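You operate a simulated robot arm through the tools that you are given. There is no shell and no other tool.

You run a simulated robot arm. Do the job below in one go: nothing can be reset, and whatever is moved stays where it is left.

TASK
Drive the started seal flush, then open the holder.
Fine: use the driver of the hub's size and tap it with the round mallet; mallet and driver go back to their spots. Set down upright: what you pick out, round mallet.

The check looks at the end state, three seconds after you hand in, the way a careful person would. Anything else that was tipped, shoved, dropped, spilled or broken makes it a failure. Lids that push on must go on centred and level and be pressed home; caps that screw on are set level and turned clockwise until they are tight.

THE ROBOT
A 6-joint arm with a two-finger parallel gripper, fixed in place. Base frame: the origin is at the foot of the arm, x ahead of it, y to its left, z up; the work surface is at about z = 0.88. Units: m, degrees, N and s.
With the tool pointing down near the work surface it reaches from about 0.26 to 0.66 m from the base axis. Its first joint turns from -66.0 to 66.0 degrees. Payload 2.9 kg.
Tool frame: the origin (TCP) lies between the finger pads and is the grasp point; the fingertips stand 0.03 m ahead of it; z points along the fingers, y is the line along which they close. The gripper opens to 0.11 m. The fingers are 0.02 m wide and 0.01 m thick; the gripper's body (0.048 by 0.112 m) begins 0.055 m behind the TCP.
Orientation is told as [roll, pitch, yaw] about the base's x, y, z axes, in that order, counted from this pose: with the fingers straight down and closing along the base's y, the tool's x points along the base's -x, its y along +y and its z along -z.

THE INTERFACE
- The arm moves only by the tool move_arm. Its argument "plan" is a list that holds one entry, the list of rows, each a list of 6 numbers: the shift along the base's x, y, z in units of 300 mm (1.0 is 300 mm), then the turn, a rotation vector about the base's x, y, z in units of 60 degrees (1.0 is 60 degrees). In form: [[[x, y, z, ax, ay, az], ...]]. A call has 1 to 20 rows; each row is the pose to reach, as a shift and turn from the pose commanded when the call began. "claw" is the opening, from 0 (shut) to 1 (fully open), set as the call begins (left out, the last holds). A call with a number of a shift or a turn outside -1 to 1 is refused whole. A row lasts 0.2 s, in which the tool goes at most 0.05 m and 8.6 degrees; a call with a longer step from one row to the next is refused whole, and so is a gripper value outside its range. A pose out of reach is approached as far as the arm can. The call stops where the force on the tool passes 40 N (or 10 N more than at its start, if that is more) or the arm is blocked; 0.2 s more then pass. Each finger travels about 0.108 m/s and halts on what it meets, pressing with about 38 N; the grip force reading is that of the motor and also rises with nothing between the fingers. The clock runs only during rows and for 0.2 s after the last one: add rows that repeat a pose to give the fingers time. It gives the time, the measured TCP pose, the force on the tool (base axes), the opening and the grip force at its end, in the units of the frame above (readings bear some noise), with the torque about the TCP (base axes, N m) and any sound that the robot's microphone picked up, and new pictures: "pictures" is both (left out), scene, wrist or none.
- Cameras (640 x 400 px; columns grow to the right, rows downward): "scene" is fixed at [0.1095, 0.4518, 1.4055]; the picture's right is [-0.58, -0.81, 0.00], its down [-0.39, 0.28, -0.88] and it looks along [0.71, -0.51, -0.48] (base axes); focal length 214 px, centre (320, 200). "wrist" rides on the gripper at [0.072, 0.017, -0.103] in the tool frame; the picture's right is [-0.23, 0.97, 0.00], its down [-0.76, -0.18, -0.62] and it looks along [-0.61, -0.14, 0.78] (tool axes); focal length 222 px, centre (320, 200). There is no depth. A picture from a camera that has moved, and an enlarged one, comes with that camera's place and axes in the base frame and with its lens. The place of the scene camera against the robot may be out by one fixed shift of up to 0.025 m in any direction.
- enlarge(camera, box): a new picture of the part [left, top, right, bottom] of that camera's present view, enlarged. No time passes.
- job_done(): hands the job in; it is judged then, once.

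Nothing tells you positions but the pictures and the camera data. Unless the task says otherwise, let go and move clear before handing in.

The tools are called after "Call:" as name(argument=value, ...) on one line, values as JSON. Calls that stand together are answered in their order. move_arm: Moves the arm, as the interface text tells. Its arguments: {"type":"object","properties":{"plan":{"type":"array","items":{"type":"array","items":{"type":"array","items":{"type":"number"}}}},"claw":{"type":"number"},"pictures":{"type":"string","enum":["both","scene","wrist","none"]}},"required":["plan"]} The other tools are called the same way: enlarge (camera, box) takes an enlarged picture of a part of a camera's view; job_done () hands the job in.

At the start:

```text
time: 0.0
eef_pos: [0.2666, 0.1723, 1.3805]
tcp_rot: [0.1, -0.1, 0.0]
wrist_force: [-0.3, -0.3, -0.3]
moment: [-0.04, -0.02, -0.01]
width: 0.1095
grip_force: 0.1
```

scene: 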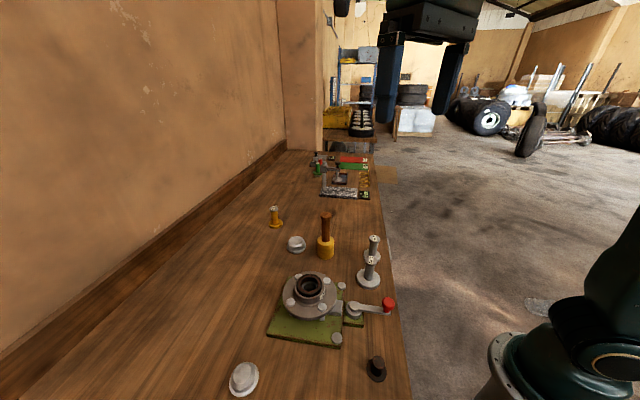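
wrist: 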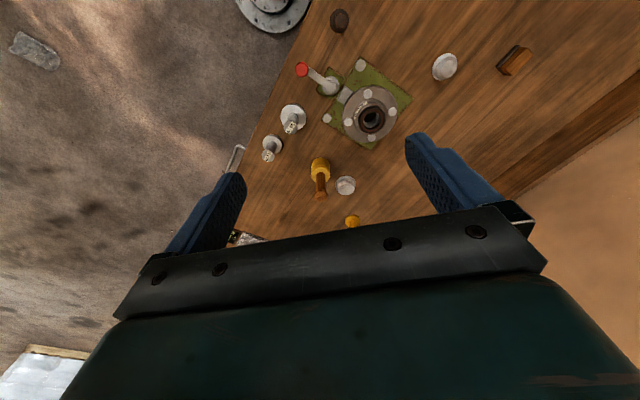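

I see a bench with a green holder plate carrying a flanged hub, a red-knobbed lever, several drivers/mallets nearby. I'll enlarge the pictures before moving.

Call:
enlarge(camera="scene", box=[220, 190, 420, 315])

Call:
enlarge(camera="scene", box=[220, 275, 420, 400])

Call:
enlarge(camera="wrist", box=[230, 0, 550, 200])

Call:
enlarge(camera="wrist", box=[240, 80, 400, 180])

Call:
enlarge(camera="wrist", box=[220, 120, 400, 250])

```text
3.20 times, centred on (320, 252) of scene
camera zoom: at [0.1095, 0.4518, 1.4055], right [-0.58, -0.81, 0.0], down [-0.39, 0.28, -0.88], along [0.71, -0.51, -0.48], focal length 686 px, centre (320, 32)
```

zoom: 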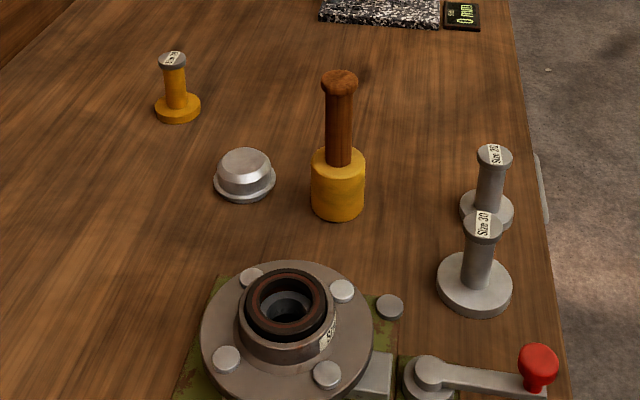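

```text
3.20 times, centred on (320, 338) of scene
camera zoom: at [0.1095, 0.4518, 1.4055], right [-0.58, -0.81, 0.0], down [-0.39, 0.28, -0.88], along [0.71, -0.51, -0.48], focal length 686 px, centre (320, -240)
```

zoom: 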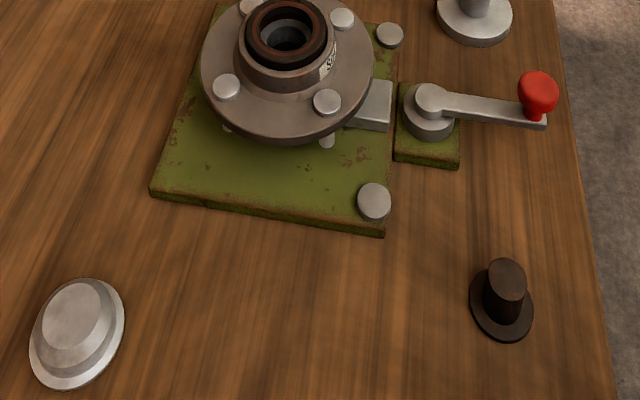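

```text
2.00 times, centred on (390, 100) of wrist
camera zoom: at [0.1945, 0.188, 1.4819], right [0.23, 0.97, 0.0], down [0.76, -0.18, 0.62], along [0.61, -0.14, -0.78], focal length 444 px, centre (180, 400)
```

zoom: 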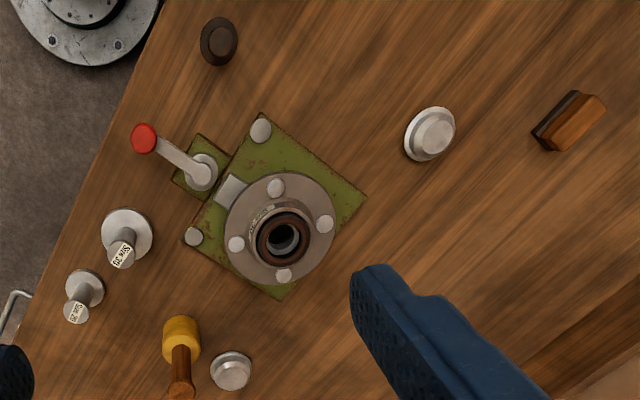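

```text
4.00 times, centred on (320, 130) of wrist
camera zoom: at [0.1945, 0.188, 1.4819], right [0.23, 0.97, 0.0], down [0.76, -0.18, 0.62], along [0.61, -0.14, -0.78], focal length 888 px, centre (320, 480)
```

zoom: 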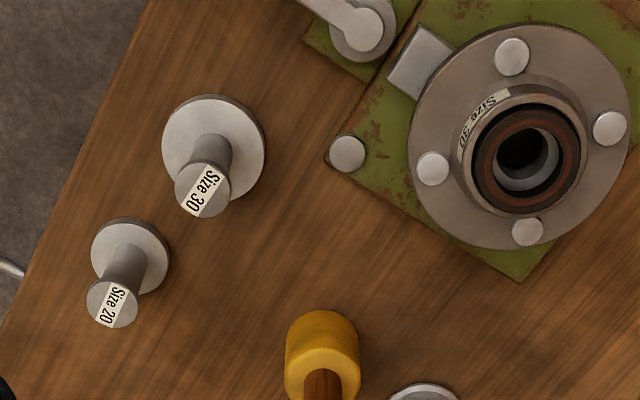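

```text
3.08 times, centred on (310, 185) of wrist
camera zoom: at [0.1945, 0.188, 1.4819], right [0.23, 0.97, 0.0], down [0.76, -0.18, 0.62], along [0.61, -0.14, -0.78], focal length 684 px, centre (351, 246)
```

zoom: 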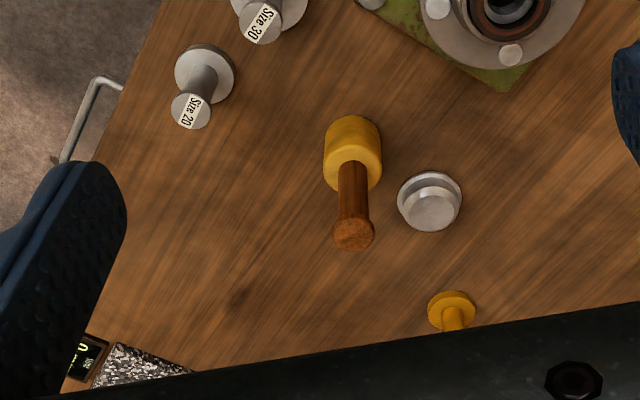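

The hub is labelled "Size 30" and there's a grey "Size 30" driver, with the mallet standing on its head, handle up. I'll move the wrist camera closer to the hub and lever to measure.

Call:
move_arm(plan=[[[0, 0.05, -0.12, 0, 0, 0], [0, 0.1, -0.24, 0, 0, 0], [0, 0.15, -0.36, 0, 0, 0], [0, 0.2, -0.48, 0, 0, 0], [0, 0.26, -0.6, 0, 0, 0]]], claw=1)

Call:
enlarge(camera="wrist", box=[160, 0, 480, 200])

Call:
enlarge(camera="scene", box=[260, 260, 400, 348])

Call:
enlarge(camera="scene", box=[240, 190, 400, 290])

```text
time: 1.2
eef_pos: [0.2644, 0.2527, 1.1996]
tcp_rot: [0.2, 0.0, 0.0]
wrist_force: [0.3, -0.4, -0.1]
moment: [0.01, 0.01, 0.0]
width: 0.1101
grip_force: 0.0
camera wrist: at [0.1933, 0.2685, 1.3005], right [0.23, 0.97, 0.0], down [0.76, -0.18, 0.62], along [0.61, -0.14, -0.78], focal length 222 px, centre (320, 200)
```

scene: 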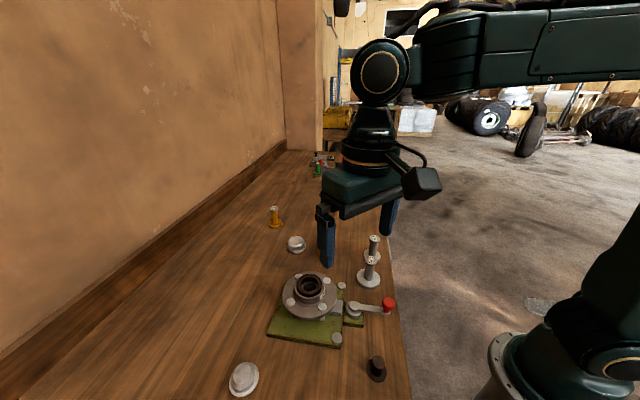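
wrist: 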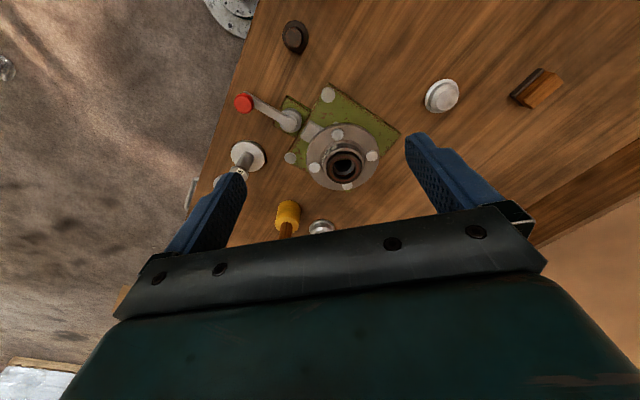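

```text
2.00 times, centred on (320, 100) of wrist
camera zoom: at [0.1933, 0.2685, 1.3005], right [0.23, 0.97, 0.0], down [0.76, -0.18, 0.62], along [0.61, -0.14, -0.78], focal length 444 px, centre (320, 400)
```

zoom: 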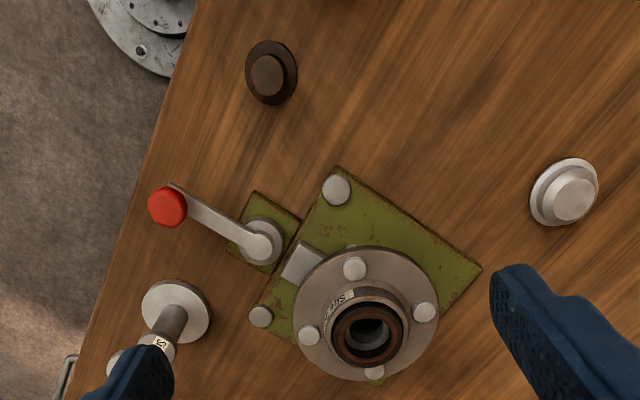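

```text
4.55 times, centred on (330, 304) of scene
camera zoom: at [0.1095, 0.4518, 1.4055], right [-0.58, -0.81, 0.0], down [-0.39, 0.28, -0.88], along [0.71, -0.51, -0.48], focal length 975 px, centre (274, -273)
```

zoom: 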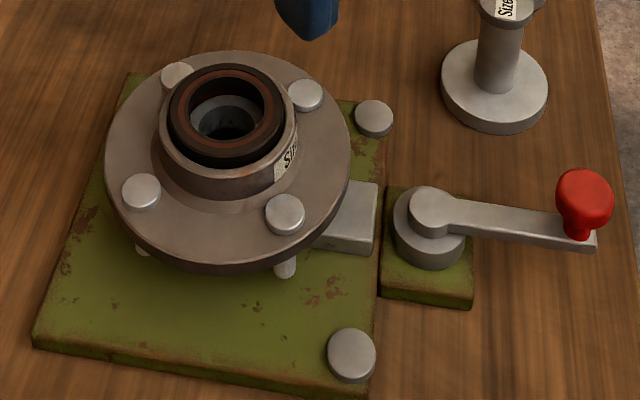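

```text
4.00 times, centred on (320, 240) of scene
camera zoom: at [0.1095, 0.4518, 1.4055], right [-0.58, -0.81, 0.0], down [-0.39, 0.28, -0.88], along [0.71, -0.51, -0.48], focal length 858 px, centre (320, 40)
```

zoom: 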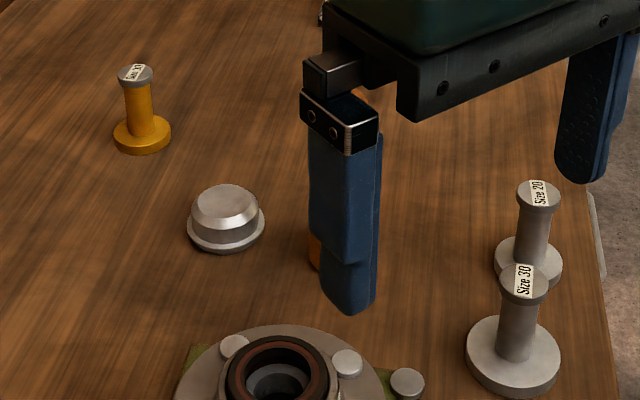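

A yellow driver also carries a label; I'll zoom on the labels to be certain which one is size 30.

Call:
enlarge(camera="scene", box=[260, 200, 292, 220])

Call:
enlarge(camera="scene", box=[300, 270, 340, 295])

Call:
enlarge(camera="wrist", box=[310, 130, 374, 170])

Call:
enlarge(camera="scene", box=[350, 230, 398, 260])

Call:
enlarge(camera="scene", box=[300, 140, 400, 203])

```text
16.00 times, centred on (276, 210) of scene
camera zoom: at [0.1095, 0.4518, 1.4055], right [-0.58, -0.81, 0.0], down [-0.39, 0.28, -0.88], along [0.71, -0.51, -0.48], focal length 3432 px, centre (1024, 40)
```

zoom: 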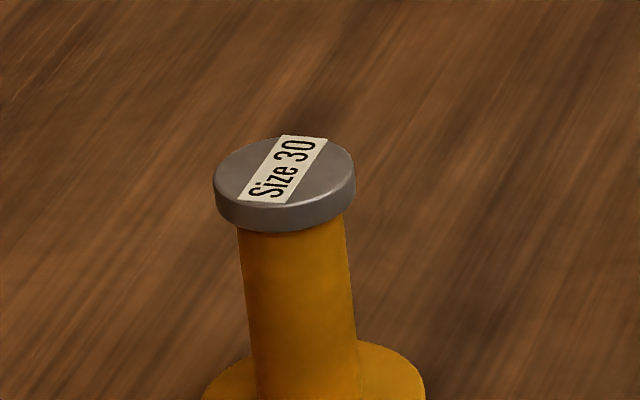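

```text
16.00 times, centred on (320, 282) of scene
camera zoom: at [0.1095, 0.4518, 1.4055], right [-0.58, -0.81, 0.0], down [-0.39, 0.28, -0.88], along [0.71, -0.51, -0.48], focal length 3432 px, centre (320, -1120)
```

zoom: 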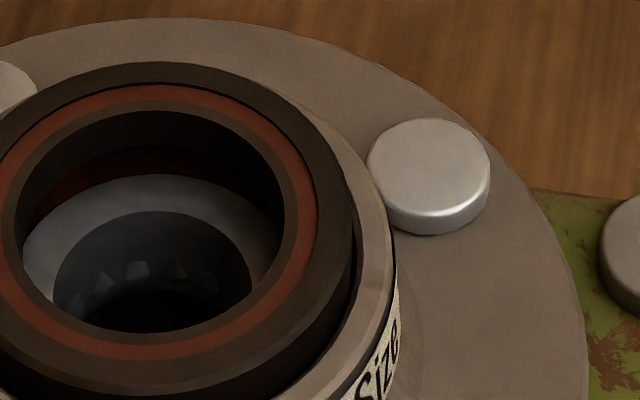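

```text
10.00 times, centred on (342, 150) of wrist
camera zoom: at [0.1933, 0.2685, 1.3005], right [0.23, 0.97, 0.0], down [0.76, -0.18, 0.62], along [0.61, -0.14, -0.78], focal length 2221 px, centre (100, 700)
```

zoom: 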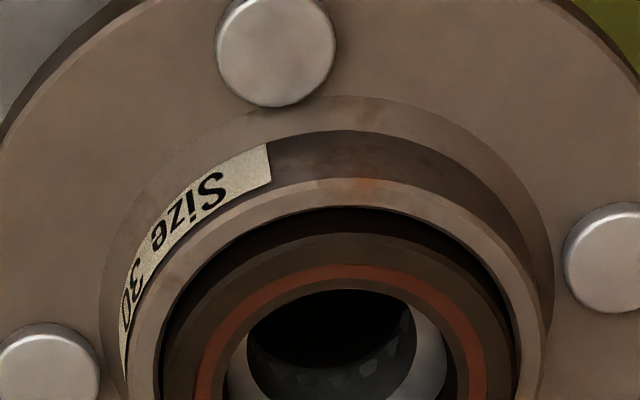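

```text
13.33 times, centred on (374, 245) of scene
camera zoom: at [0.1095, 0.4518, 1.4055], right [-0.58, -0.81, 0.0], down [-0.39, 0.28, -0.88], along [0.71, -0.51, -0.48], focal length 2860 px, centre (-400, -400)
```

zoom: 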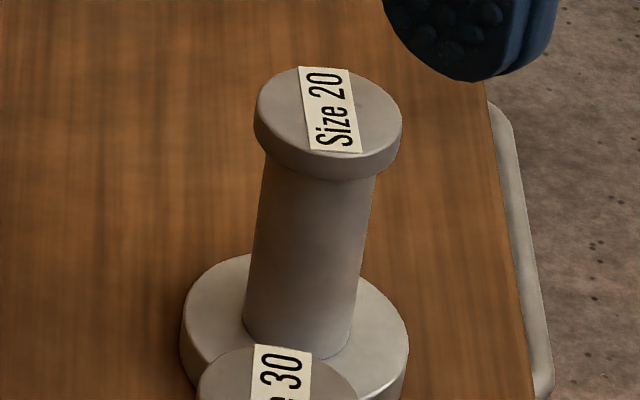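

```text
6.35 times, centred on (350, 172) of scene
camera zoom: at [0.1095, 0.4518, 1.4055], right [-0.58, -0.81, 0.0], down [-0.39, 0.28, -0.88], along [0.71, -0.51, -0.48], focal length 1362 px, centre (130, 381)
```

zoom: 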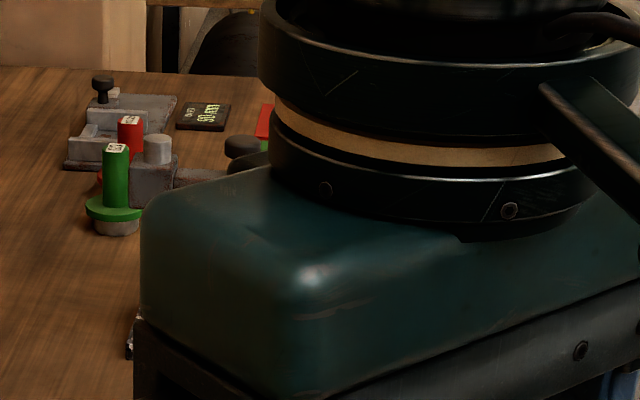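

Two drivers read "Size 30"; the yellow one lies about 0.8 m out, beyond reach, and its flange is smaller than the seal, so the grey one at about (0.37, 0.08) is the tool. I'll move above it for a close look.

Call:
move_arm(plan=[[[0.0664, -0.117, -0.0667, 0, 0, 0], [0.1328, -0.234, -0.1333, 0, 0, 0], [0.1992, -0.351, -0.2, 0, 0, 0], [0.2656, -0.468, -0.2667, 0, 0, 0], [0.332, -0.585, -0.3333, 0, 0, 0], [0.332, -0.585, -0.3333, 0, 0, 0]]], claw=1)

Call:
enlarge(camera="wrist", box=[160, 0, 480, 200])

Call:
enlarge(camera="scene", box=[260, 220, 420, 320])

```text
time: 2.6
eef_pos: [0.3632, 0.0732, 1.0992]
tcp_rot: [0.2, -0.2, 0.1]
wrist_force: [0.6, 0.0, 0.3]
moment: [0.0, 0.02, 0.02]
width: 0.1101
grip_force: 0.0
camera wrist: at [0.291, 0.0904, 1.2015], right [0.23, 0.97, 0.0], down [0.76, -0.18, 0.62], along [0.61, -0.14, -0.78], focal length 222 px, centre (320, 200)
```

scene: 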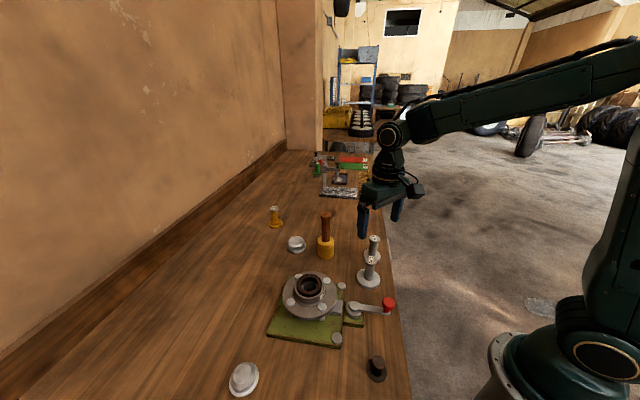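
wrist: 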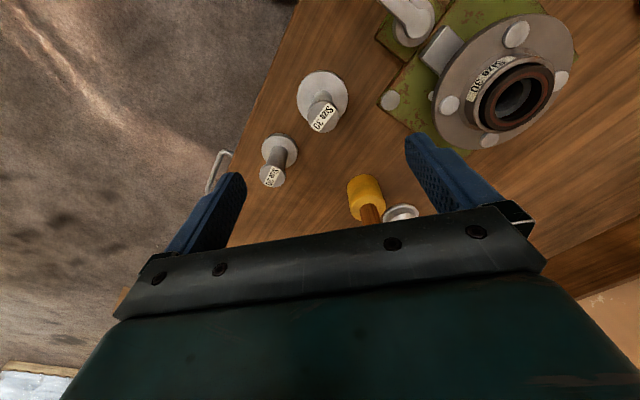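

```text
2.00 times, centred on (320, 100) of wrist
camera zoom: at [0.291, 0.0904, 1.2015], right [0.23, 0.97, 0.0], down [0.76, -0.18, 0.62], along [0.61, -0.14, -0.78], focal length 444 px, centre (320, 400)
```

zoom: 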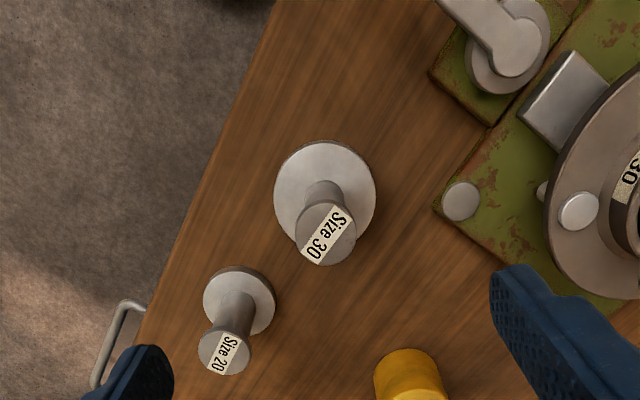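

```text
4.00 times, centred on (340, 270) of scene
camera zoom: at [0.1095, 0.4518, 1.4055], right [-0.58, -0.81, 0.0], down [-0.39, 0.28, -0.88], along [0.71, -0.51, -0.48], focal length 858 px, centre (240, -80)
```

zoom: 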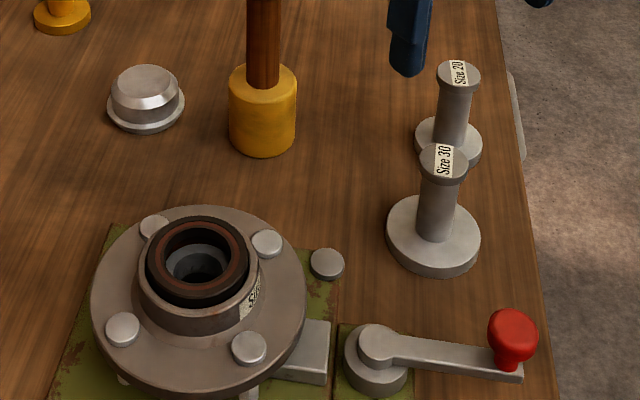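

The grey driver stands at about (0.367, 0.080), top at z≈0.974. I'll centre over it and descend part way to check alignment.

Call:
move_arm(plan=[[[0.007, 0.0153, -0.1, 0, 0, 0], [0.007, 0.0153, -0.22, 0, 0, 0], [0.007, 0.0153, -0.33, 0, 0, 0], [0.007, 0.0153, -0.33, 0, 0, 0]]], claw=0.7)

Call:
enlarge(camera="wrist", box=[160, 0, 480, 200])

Call:
enlarge(camera="scene", box=[320, 210, 420, 300])

```text
time: 3.6
eef_pos: [0.3661, 0.0788, 1.0014]
tcp_rot: [0.1, 0.0, 0.0]
wrist_force: [-0.3, 0.6, -0.1]
moment: [-0.02, -0.01, -0.01]
width: 0.0771
grip_force: 0.0
camera wrist: at [0.2943, 0.0948, 1.1031], right [0.23, 0.97, 0.0], down [0.76, -0.18, 0.62], along [0.61, -0.14, -0.78], focal length 222 px, centre (320, 200)
```

scene: 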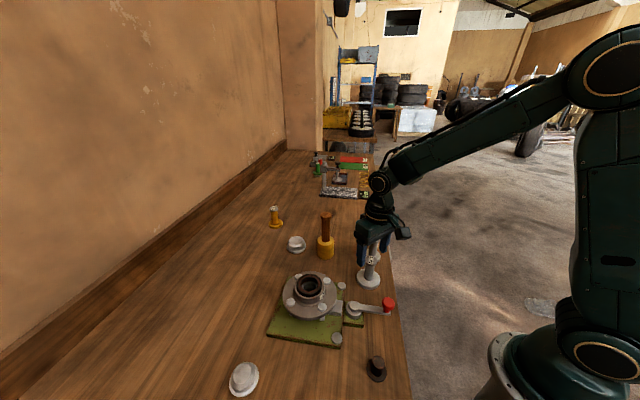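
wrist: 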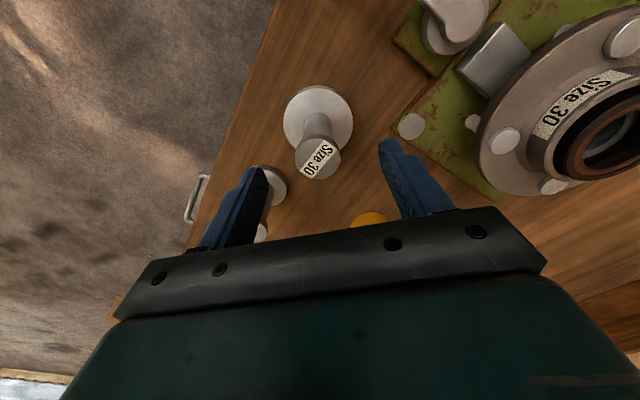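

```text
2.00 times, centred on (320, 100) of wrist
camera zoom: at [0.2943, 0.0948, 1.1031], right [0.23, 0.97, 0.0], down [0.76, -0.18, 0.62], along [0.61, -0.14, -0.78], focal length 444 px, centre (320, 400)
```

zoom: 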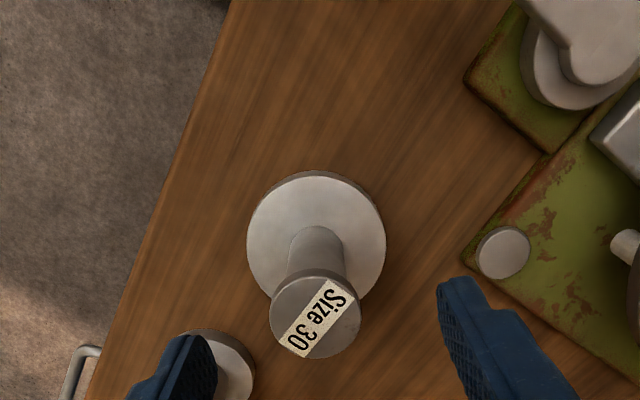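

```text
4.44 times, centred on (370, 255) of scene
camera zoom: at [0.1095, 0.4518, 1.4055], right [-0.58, -0.81, 0.0], down [-0.39, 0.28, -0.88], along [0.71, -0.51, -0.48], focal length 953 px, centre (98, -44)
```

zoom: 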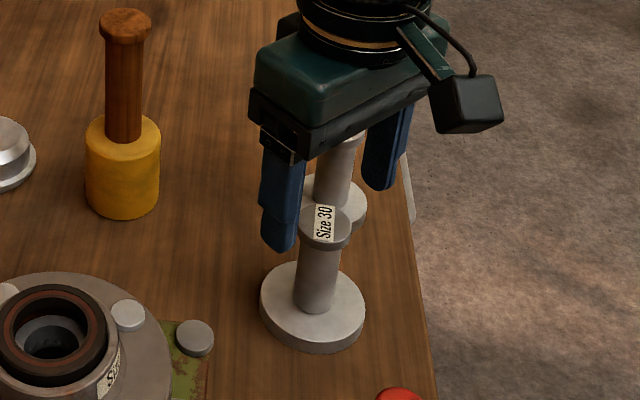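

The fingers straddle the driver well. I descend to grip the stem above the flange.

Call:
move_arm(plan=[[[-0.01, 0, -0.09, 0, 0, 0], [-0.01, 0, -0.185, 0, 0, 0], [-0.01, 0, -0.185, 0, 0, 0]]], claw=0.7, pictures="both")

Call:
enlarge(camera="scene", box=[320, 210, 420, 300])

```text
time: 4.4
eef_pos: [0.3633, 0.0795, 0.9475]
tcp_rot: [0.1, -0.1, 0.0]
wrist_force: [-0.7, 0.4, 0.1]
moment: [0.0, 0.02, -0.02]
width: 0.0768
grip_force: 0.0
camera wrist: at [0.2912, 0.0953, 1.0497], right [0.23, 0.97, 0.0], down [0.76, -0.18, 0.62], along [0.61, -0.14, -0.78], focal length 222 px, centre (320, 200)
```

scene: 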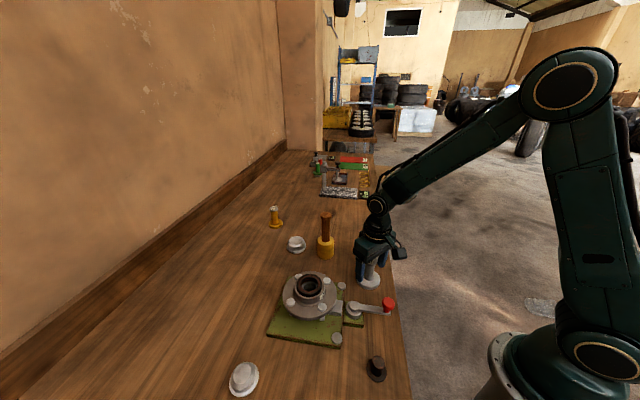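
wrist: 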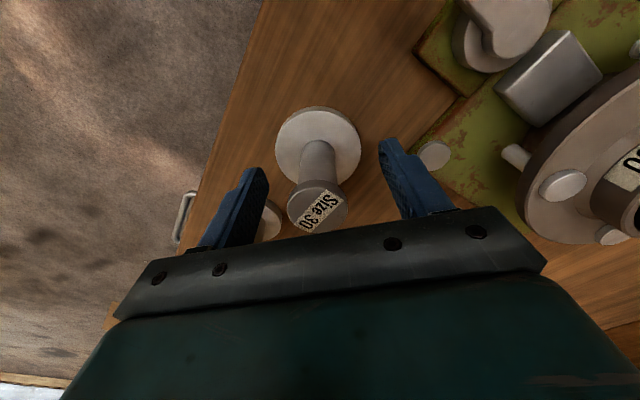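

```text
4.44 times, centred on (370, 255) of scene
camera zoom: at [0.1095, 0.4518, 1.4055], right [-0.58, -0.81, 0.0], down [-0.39, 0.28, -0.88], along [0.71, -0.51, -0.48], focal length 953 px, centre (98, -44)
```

zoom: 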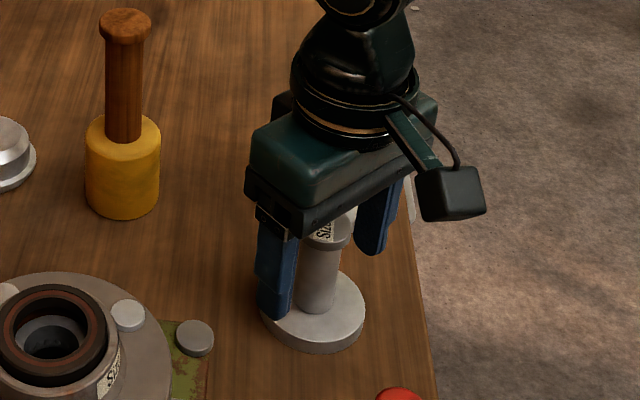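

Fingers are beside the stem just above the flange. Closing now.

Call:
move_arm(plan=[[[0, 0, 0, 0, 0, 0], [0, 0, 0, 0, 0, 0], [0, 0, 0, 0, 0, 0], [0, 0, 0, 0, 0, 0]]], claw=0)

Call:
enlarge(camera="wrist", box=[220, 80, 420, 220])

```text
time: 5.4
eef_pos: [0.3633, 0.0789, 0.9481]
tcp_rot: [0.2, 0.0, 0.0]
wrist_force: [-0.4, 0.2, 0.7]
moment: [0.01, 0.02, -0.06]
width: 0.0326
grip_force: 37.6
camera wrist: at [0.2912, 0.0954, 1.0498], right [0.23, 0.97, 0.0], down [0.76, -0.18, 0.62], along [0.61, -0.14, -0.78], focal length 222 px, centre (320, 200)
```

scene: 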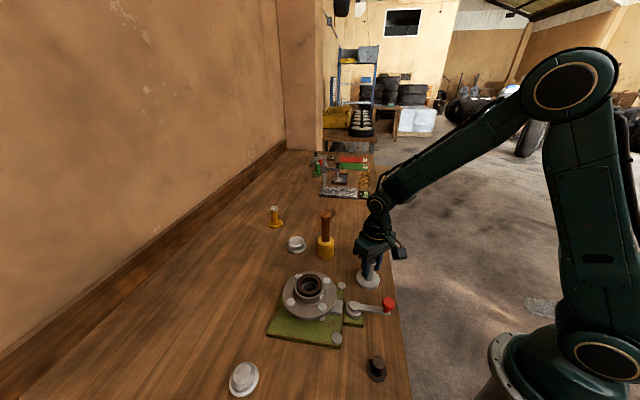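
wrist: 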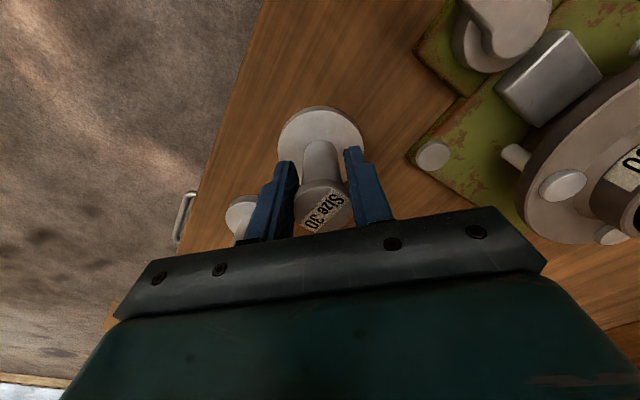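

```text
2.86 times, centred on (320, 150) of wrist
camera zoom: at [0.2912, 0.0954, 1.0498], right [0.23, 0.97, 0.0], down [0.76, -0.18, 0.62], along [0.61, -0.14, -0.78], focal length 635 px, centre (320, 343)
```

zoom: 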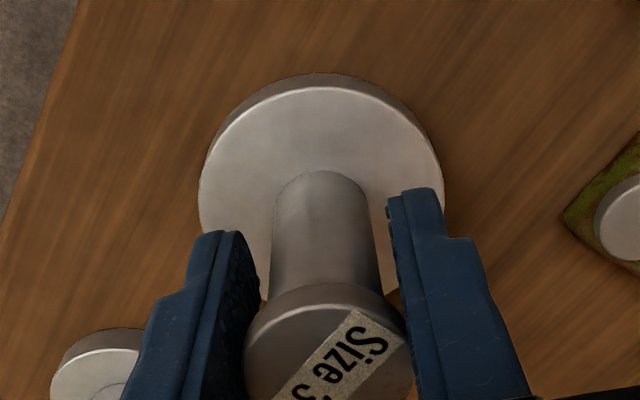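

Grip is solid at 33 mm width. I lift straight up and swing a little toward the hub to measure the seal position.

Call:
move_arm(plan=[[[0, 0, 0.05, 0, 0, 0], [0, 0, 0.2, 0, 0, 0], [-0.003, 0.06, 0.34, 0, 0, 0], [-0.007, 0.13, 0.48, 0, 0, 0], [-0.01, 0.2, 0.6167, 0, 0, 0], [-0.01, 0.2, 0.6167, 0, 0, 0]]], claw=0)

Call:
enlarge(camera="wrist", box=[300, 0, 620, 200])

Call:
enlarge(camera="scene", box=[260, 200, 420, 330])

```text
time: 6.8
eef_pos: [0.363, 0.139, 1.1311]
tcp_rot: [0.0, 0.0, -0.1]
wrist_force: [0.6, -0.5, -1.2]
moment: [0.01, 0.06, 0.01]
width: 0.0325
grip_force: 38.2
camera wrist: at [0.291, 0.1543, 1.2331], right [0.23, 0.97, 0.0], down [0.76, -0.18, 0.62], along [0.61, -0.14, -0.78], focal length 222 px, centre (320, 200)
```

scene: 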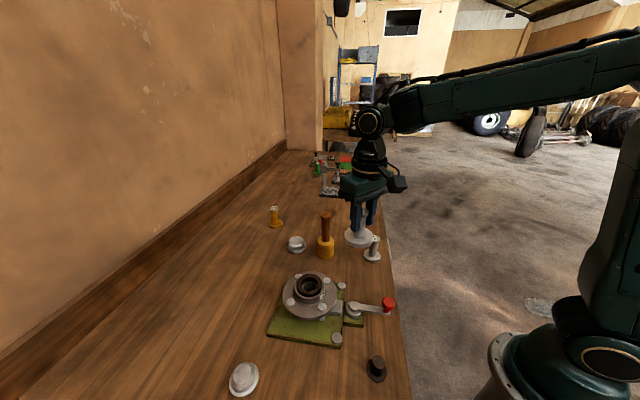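
wrist: 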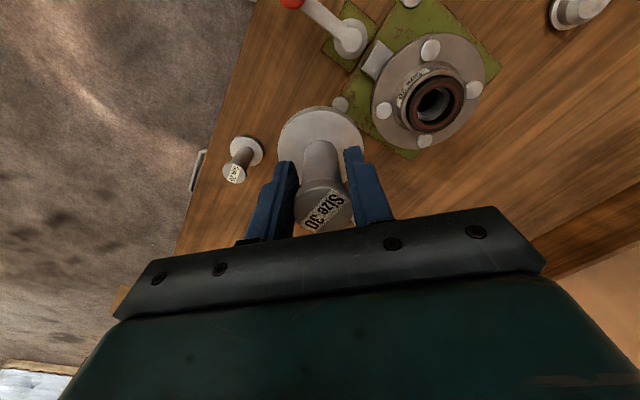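

```text
2.00 times, centred on (460, 100) of wrist
camera zoom: at [0.291, 0.1543, 1.2331], right [0.23, 0.97, 0.0], down [0.76, -0.18, 0.62], along [0.61, -0.14, -0.78], focal length 444 px, centre (40, 400)
```

zoom: 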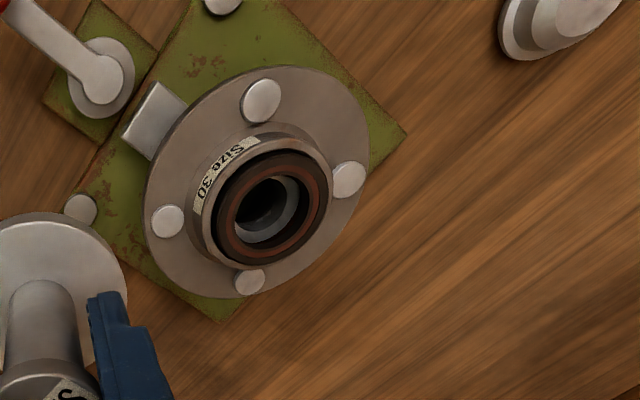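

```text
3.08 times, centred on (340, 265) of scene
camera zoom: at [0.1095, 0.4519, 1.4055], right [-0.58, -0.81, 0.0], down [-0.39, 0.28, -0.88], along [0.71, -0.51, -0.48], focal length 660 px, centre (258, 0)
```

zoom: 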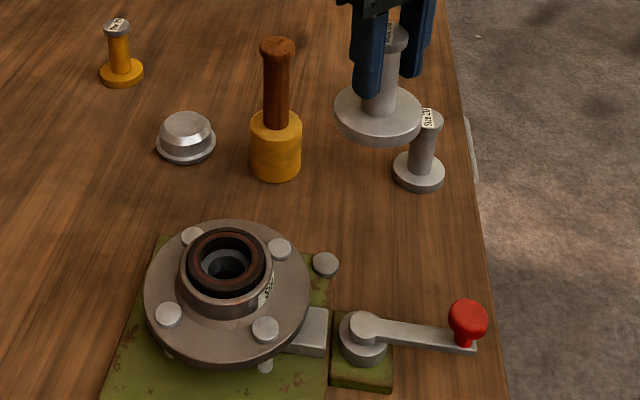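

I estimate the seal top at about (0.384, 0.2625, 0.986). I move the driver above it with a few centimetres of gap and check alignment from both cameras.

Call:
move_arm(plan=[[[0.02, 0.1026, -0.02, 0, 0, 0], [0.04, 0.205, -0.05, 0, 0, 0], [0.06, 0.308, -0.1, 0, 0, 0], [0.078, 0.4103, -0.15, 0, 0, 0], [0.078, 0.4103, -0.15, 0, 0, 0]]], claw=0)

Call:
enlarge(camera="wrist", box=[220, 60, 420, 200])

Call:
enlarge(camera="scene", box=[260, 225, 380, 325])

```text
time: 8.0
eef_pos: [0.3839, 0.2621, 1.0861]
tcp_rot: [0.1, -0.1, 0.0]
wrist_force: [-0.1, 0.9, -1.5]
moment: [-0.01, 0.02, 0.01]
width: 0.0327
grip_force: 38.2
camera wrist: at [0.3119, 0.2781, 1.1884], right [0.23, 0.97, 0.0], down [0.76, -0.18, 0.62], along [0.61, -0.14, -0.78], focal length 222 px, centre (320, 200)
```

scene: 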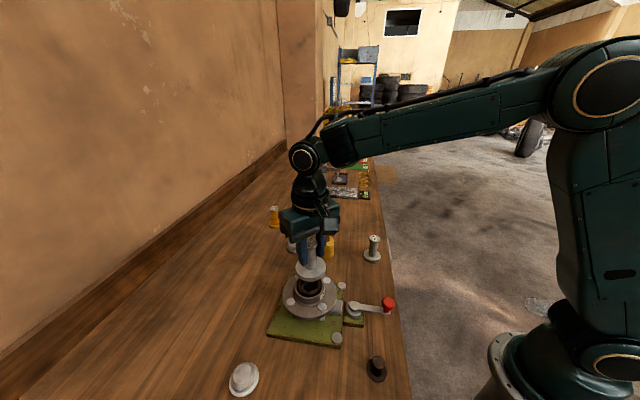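
wrist: 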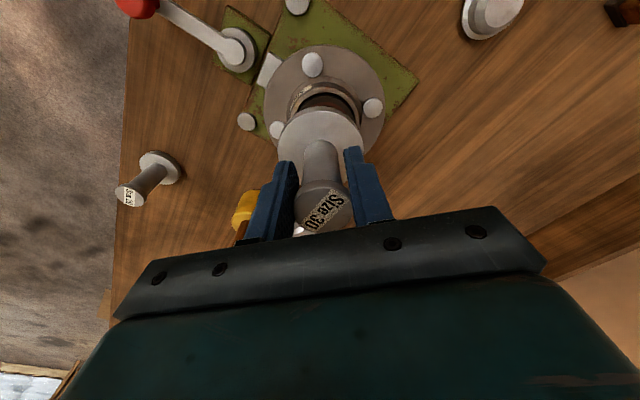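

```text
2.86 times, centred on (320, 130) of wrist
camera zoom: at [0.3119, 0.2781, 1.1884], right [0.23, 0.97, 0.0], down [0.76, -0.18, 0.62], along [0.61, -0.14, -0.78], focal length 635 px, centre (320, 400)
```

zoom: 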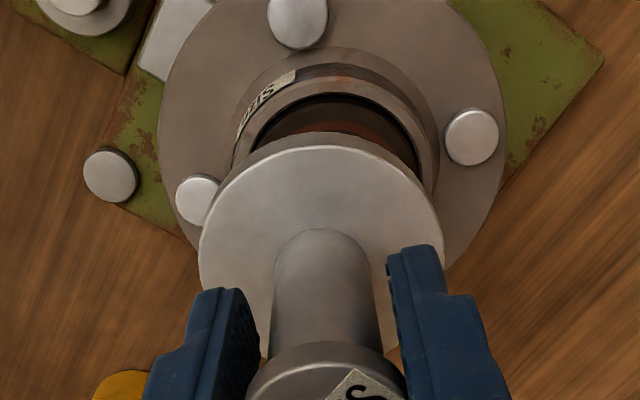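

```text
4.00 times, centred on (320, 275) of scene
camera zoom: at [0.1095, 0.4519, 1.4055], right [-0.58, -0.81, 0.0], down [-0.39, 0.28, -0.88], along [0.71, -0.51, -0.48], focal length 858 px, centre (320, -100)
```

zoom: 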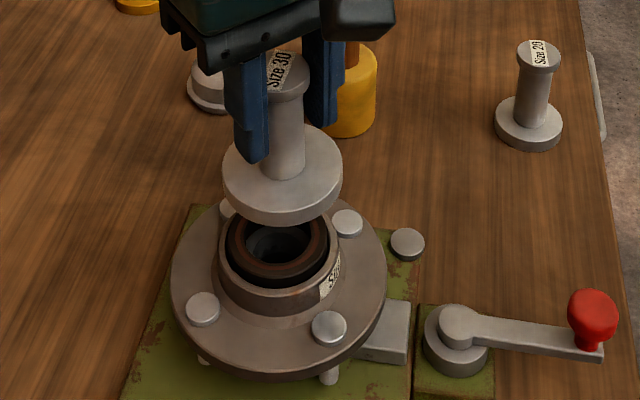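

Comparing both views, the driver should go about 5 mm in +y and 2 mm in -x. I correct, lower 20 mm, and recheck.

Call:
move_arm(plan=[[[-0.0067, 0.0167, 0, 0, 0, 0], [-0.0067, 0.0167, -0.033, 0, 0, 0], [-0.0067, 0.0167, -0.0667, 0, 0, 0], [-0.0067, 0.0167, -0.0667, 0, 0, 0]]], claw=0)

Call:
enlarge(camera="wrist", box=[220, 60, 420, 200])

Call:
enlarge(camera="scene", box=[270, 245, 350, 310])

```text
time: 9.0
eef_pos: [0.3825, 0.2673, 1.0656]
tcp_rot: [0.1, -0.1, 0.0]
wrist_force: [1.0, 0.5, -3.6]
moment: [0.0, -0.01, -0.03]
width: 0.0326
grip_force: 38.5
camera wrist: at [0.3104, 0.2829, 1.1675], right [0.23, 0.97, 0.0], down [0.76, -0.18, 0.62], along [0.61, -0.14, -0.78], focal length 222 px, centre (320, 200)
```

scene: 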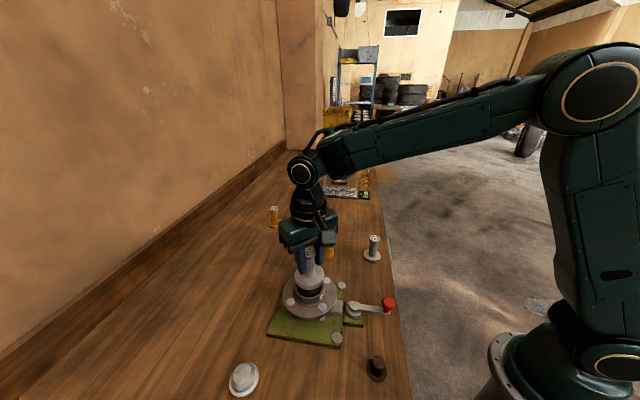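
wrist: 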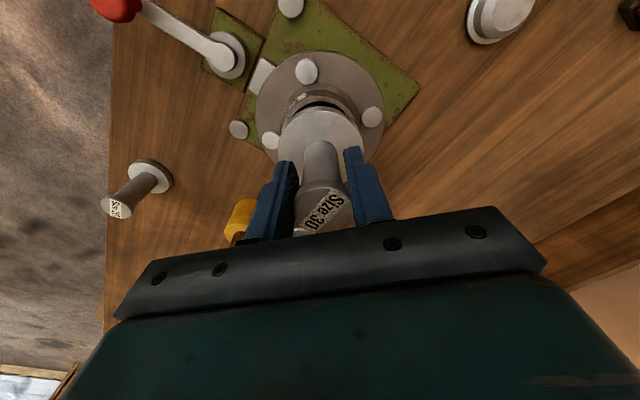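

```text
2.86 times, centred on (320, 130) of wrist
camera zoom: at [0.3104, 0.2829, 1.1675], right [0.23, 0.97, 0.0], down [0.76, -0.18, 0.62], along [0.61, -0.14, -0.78], focal length 635 px, centre (320, 400)
```

zoom: 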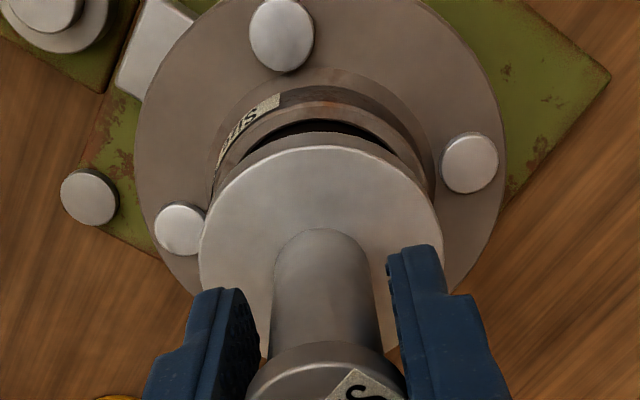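

```text
6.15 times, centred on (310, 278) of scene
camera zoom: at [0.1095, 0.4519, 1.4055], right [-0.58, -0.81, 0.0], down [-0.39, 0.28, -0.88], along [0.71, -0.51, -0.48], focal length 1320 px, centre (382, -277)
```

zoom: 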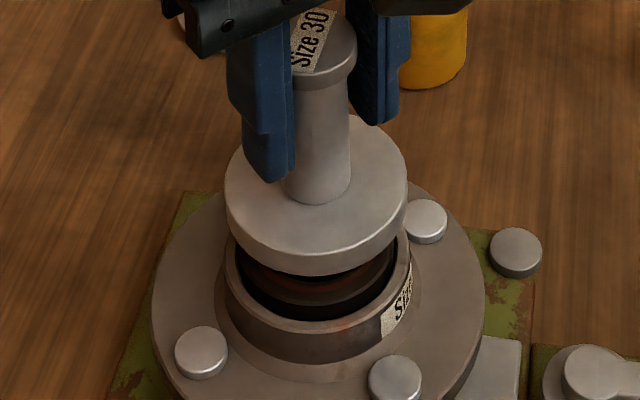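

Alignment is within ~1.5 mm. I make a tiny x correction and descend in small steps toward contact.

Call:
move_arm(plan=[[[0.005, 0, -0.012, 0, 0, 0], [0.005, 0, -0.024, 0, 0, 0], [0.005, 0, -0.036, 0, 0, 0], [0.005, 0, -0.036, 0, 0, 0]]], claw=0)

Call:
enlarge(camera="scene", box=[270, 245, 350, 310])

Call:
enlarge(camera="wrist", box=[220, 60, 420, 200])

```text
time: 10.0
eef_pos: [0.3844, 0.2672, 1.0558]
tcp_rot: [0.2, -0.1, -0.1]
wrist_force: [0.7, 0.0, -2.4]
moment: [0.02, 0.0, -0.02]
width: 0.0327
grip_force: 38.3
camera wrist: at [0.3122, 0.2825, 1.1563], right [0.23, 0.97, 0.0], down [0.76, -0.18, 0.62], along [0.61, -0.14, -0.78], focal length 222 px, centre (320, 200)
```

scene: 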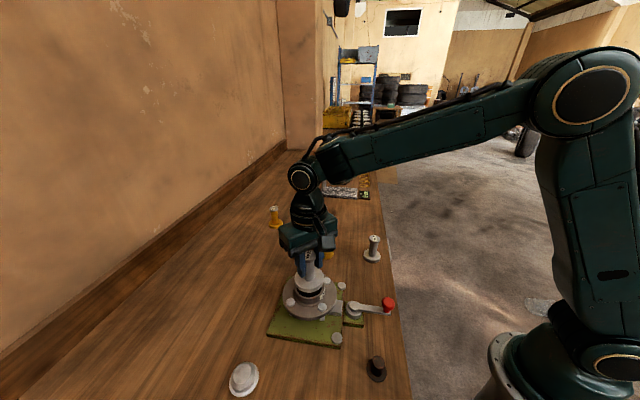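
wrist: 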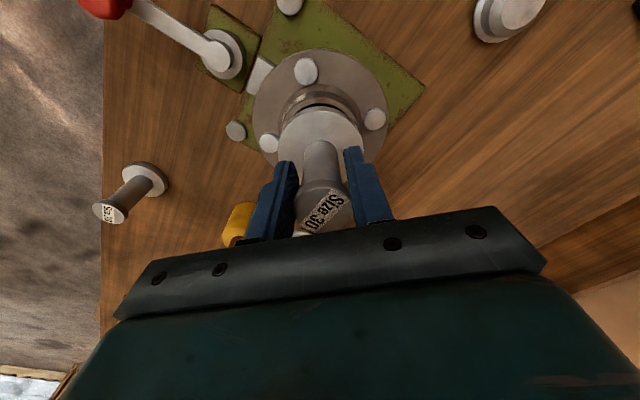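

```text
6.15 times, centred on (310, 278) of scene
camera zoom: at [0.1095, 0.4519, 1.4055], right [-0.58, -0.81, 0.0], down [-0.39, 0.28, -0.88], along [0.71, -0.51, -0.48], focal length 1320 px, centre (382, -277)
```

zoom: 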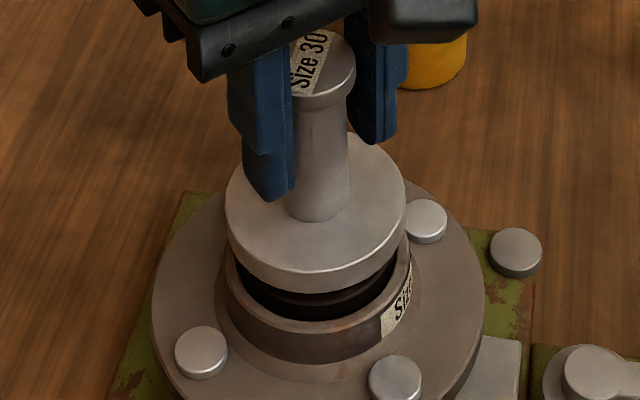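

```text
2.86 times, centred on (320, 130) of wrist
camera zoom: at [0.3122, 0.2825, 1.1563], right [0.23, 0.97, 0.0], down [0.76, -0.18, 0.62], along [0.61, -0.14, -0.78], focal length 635 px, centre (320, 400)
```

zoom: 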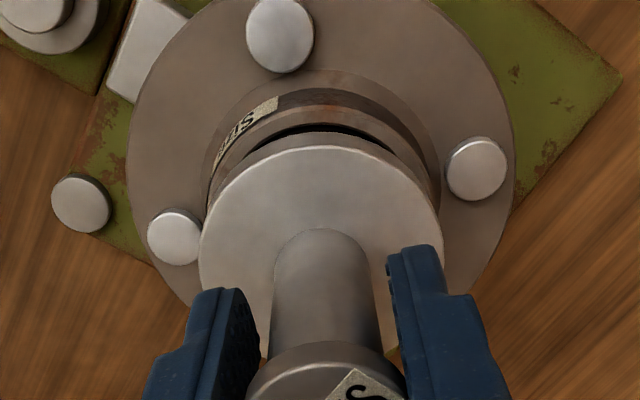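

Gap is down to a few millimetres. Continuing down in 1.5 mm rows until contact shows in the force.

Call:
move_arm(plan=[[[0.002, 0.003, -0.005, 0, 0, 0], [0.002, 0.003, -0.01, 0, 0, 0], [0.002, 0.003, -0.015, 0, 0, 0], [0.002, 0.003, -0.02, 0, 0, 0], [0.002, 0.003, -0.02, 0, 0, 0]]], claw=0)

Call:
enlarge(camera="scene", box=[270, 245, 350, 310])

```text
time: 11.2
eef_pos: [0.3856, 0.2678, 1.049]
tcp_rot: [0.0, -0.1, 0.0]
wrist_force: [0.2, -0.1, -1.5]
moment: [-0.01, 0.03, -0.03]
width: 0.0328
grip_force: 38.5
camera wrist: at [0.3132, 0.2829, 1.1506], right [0.23, 0.97, 0.0], down [0.76, -0.18, 0.62], along [0.61, -0.14, -0.78], focal length 222 px, centre (320, 200)
```

scene: 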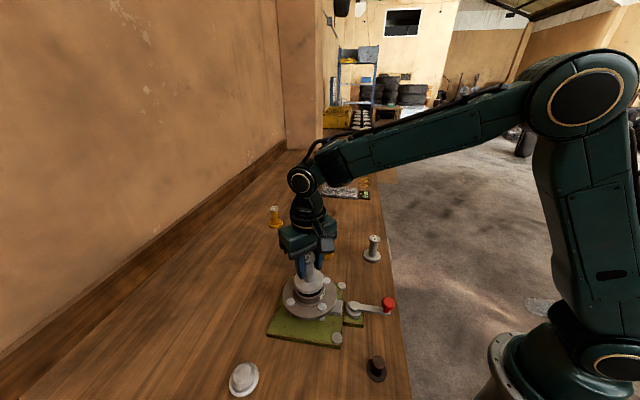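
wrist: 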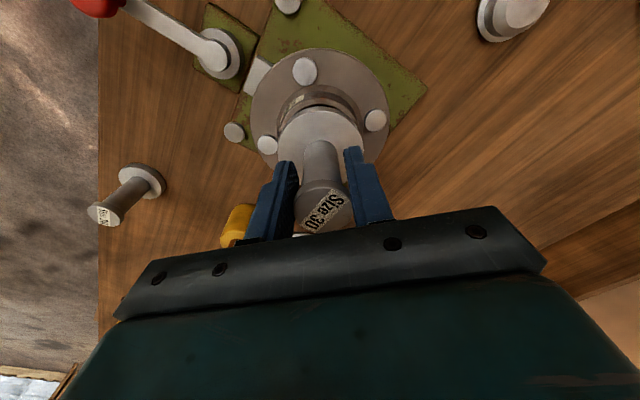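

```text
6.15 times, centred on (310, 278) of scene
camera zoom: at [0.1095, 0.4519, 1.4055], right [-0.58, -0.81, 0.0], down [-0.39, 0.28, -0.88], along [0.71, -0.51, -0.48], focal length 1320 px, centre (382, -277)
```

zoom: 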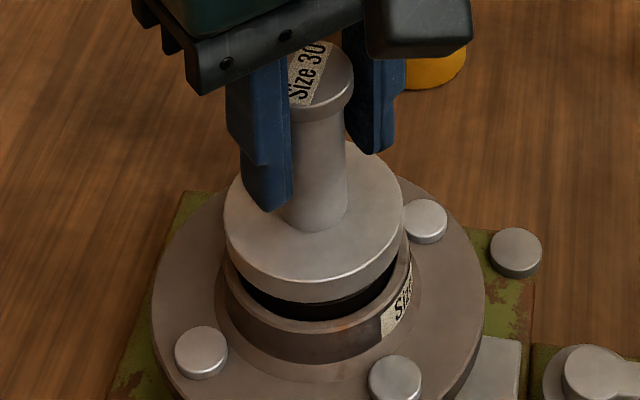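

Still no contact force; continuing down millimetre by millimetre.

Call:
move_arm(plan=[[[0, 0, -0.0033, 0, 0, 0], [0, 0, -0.0067, 0, 0, 0], [0, 0, -0.01, 0, 0, 0], [0, 0, -0.01, 0, 0, 0]]], claw=0)

Call:
enlarge(camera="scene", box=[270, 245, 350, 310])

```text
time: 12.2
eef_pos: [0.3866, 0.2667, 1.0454]
tcp_rot: [0.1, -0.1, 0.0]
wrist_force: [0.2, -0.4, -1.8]
moment: [-0.01, 0.03, 0.01]
width: 0.0326
grip_force: 38.4
camera wrist: at [0.3139, 0.2838, 1.147], right [0.23, 0.97, 0.0], down [0.76, -0.18, 0.62], along [0.61, -0.14, -0.78], focal length 222 px, centre (320, 200)
```

scene: 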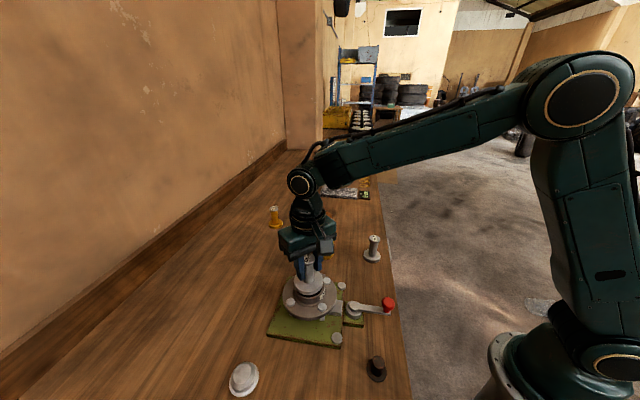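
wrist: 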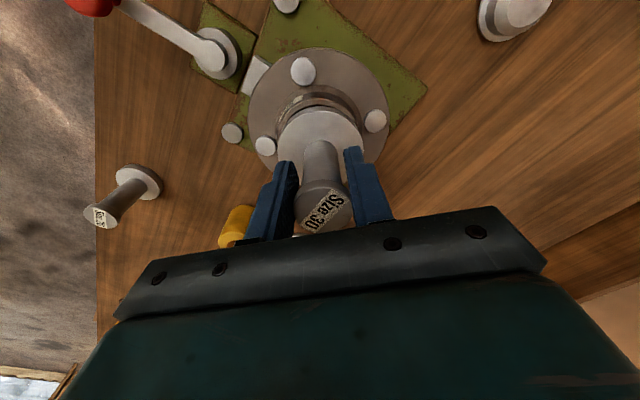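

```text
6.15 times, centred on (310, 278) of scene
camera zoom: at [0.1095, 0.4519, 1.4055], right [-0.58, -0.81, 0.0], down [-0.39, 0.28, -0.88], along [0.71, -0.51, -0.48], focal length 1320 px, centre (382, -277)
```

zoom: 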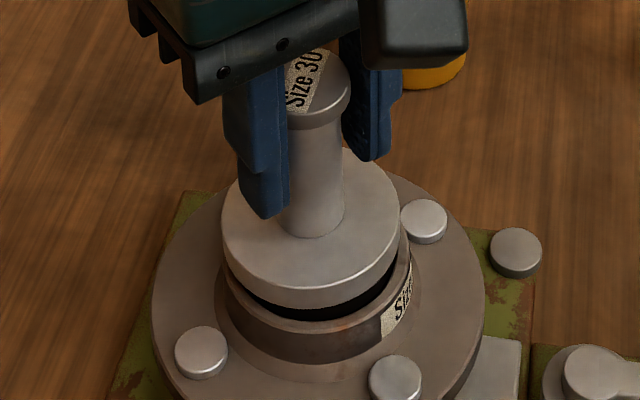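

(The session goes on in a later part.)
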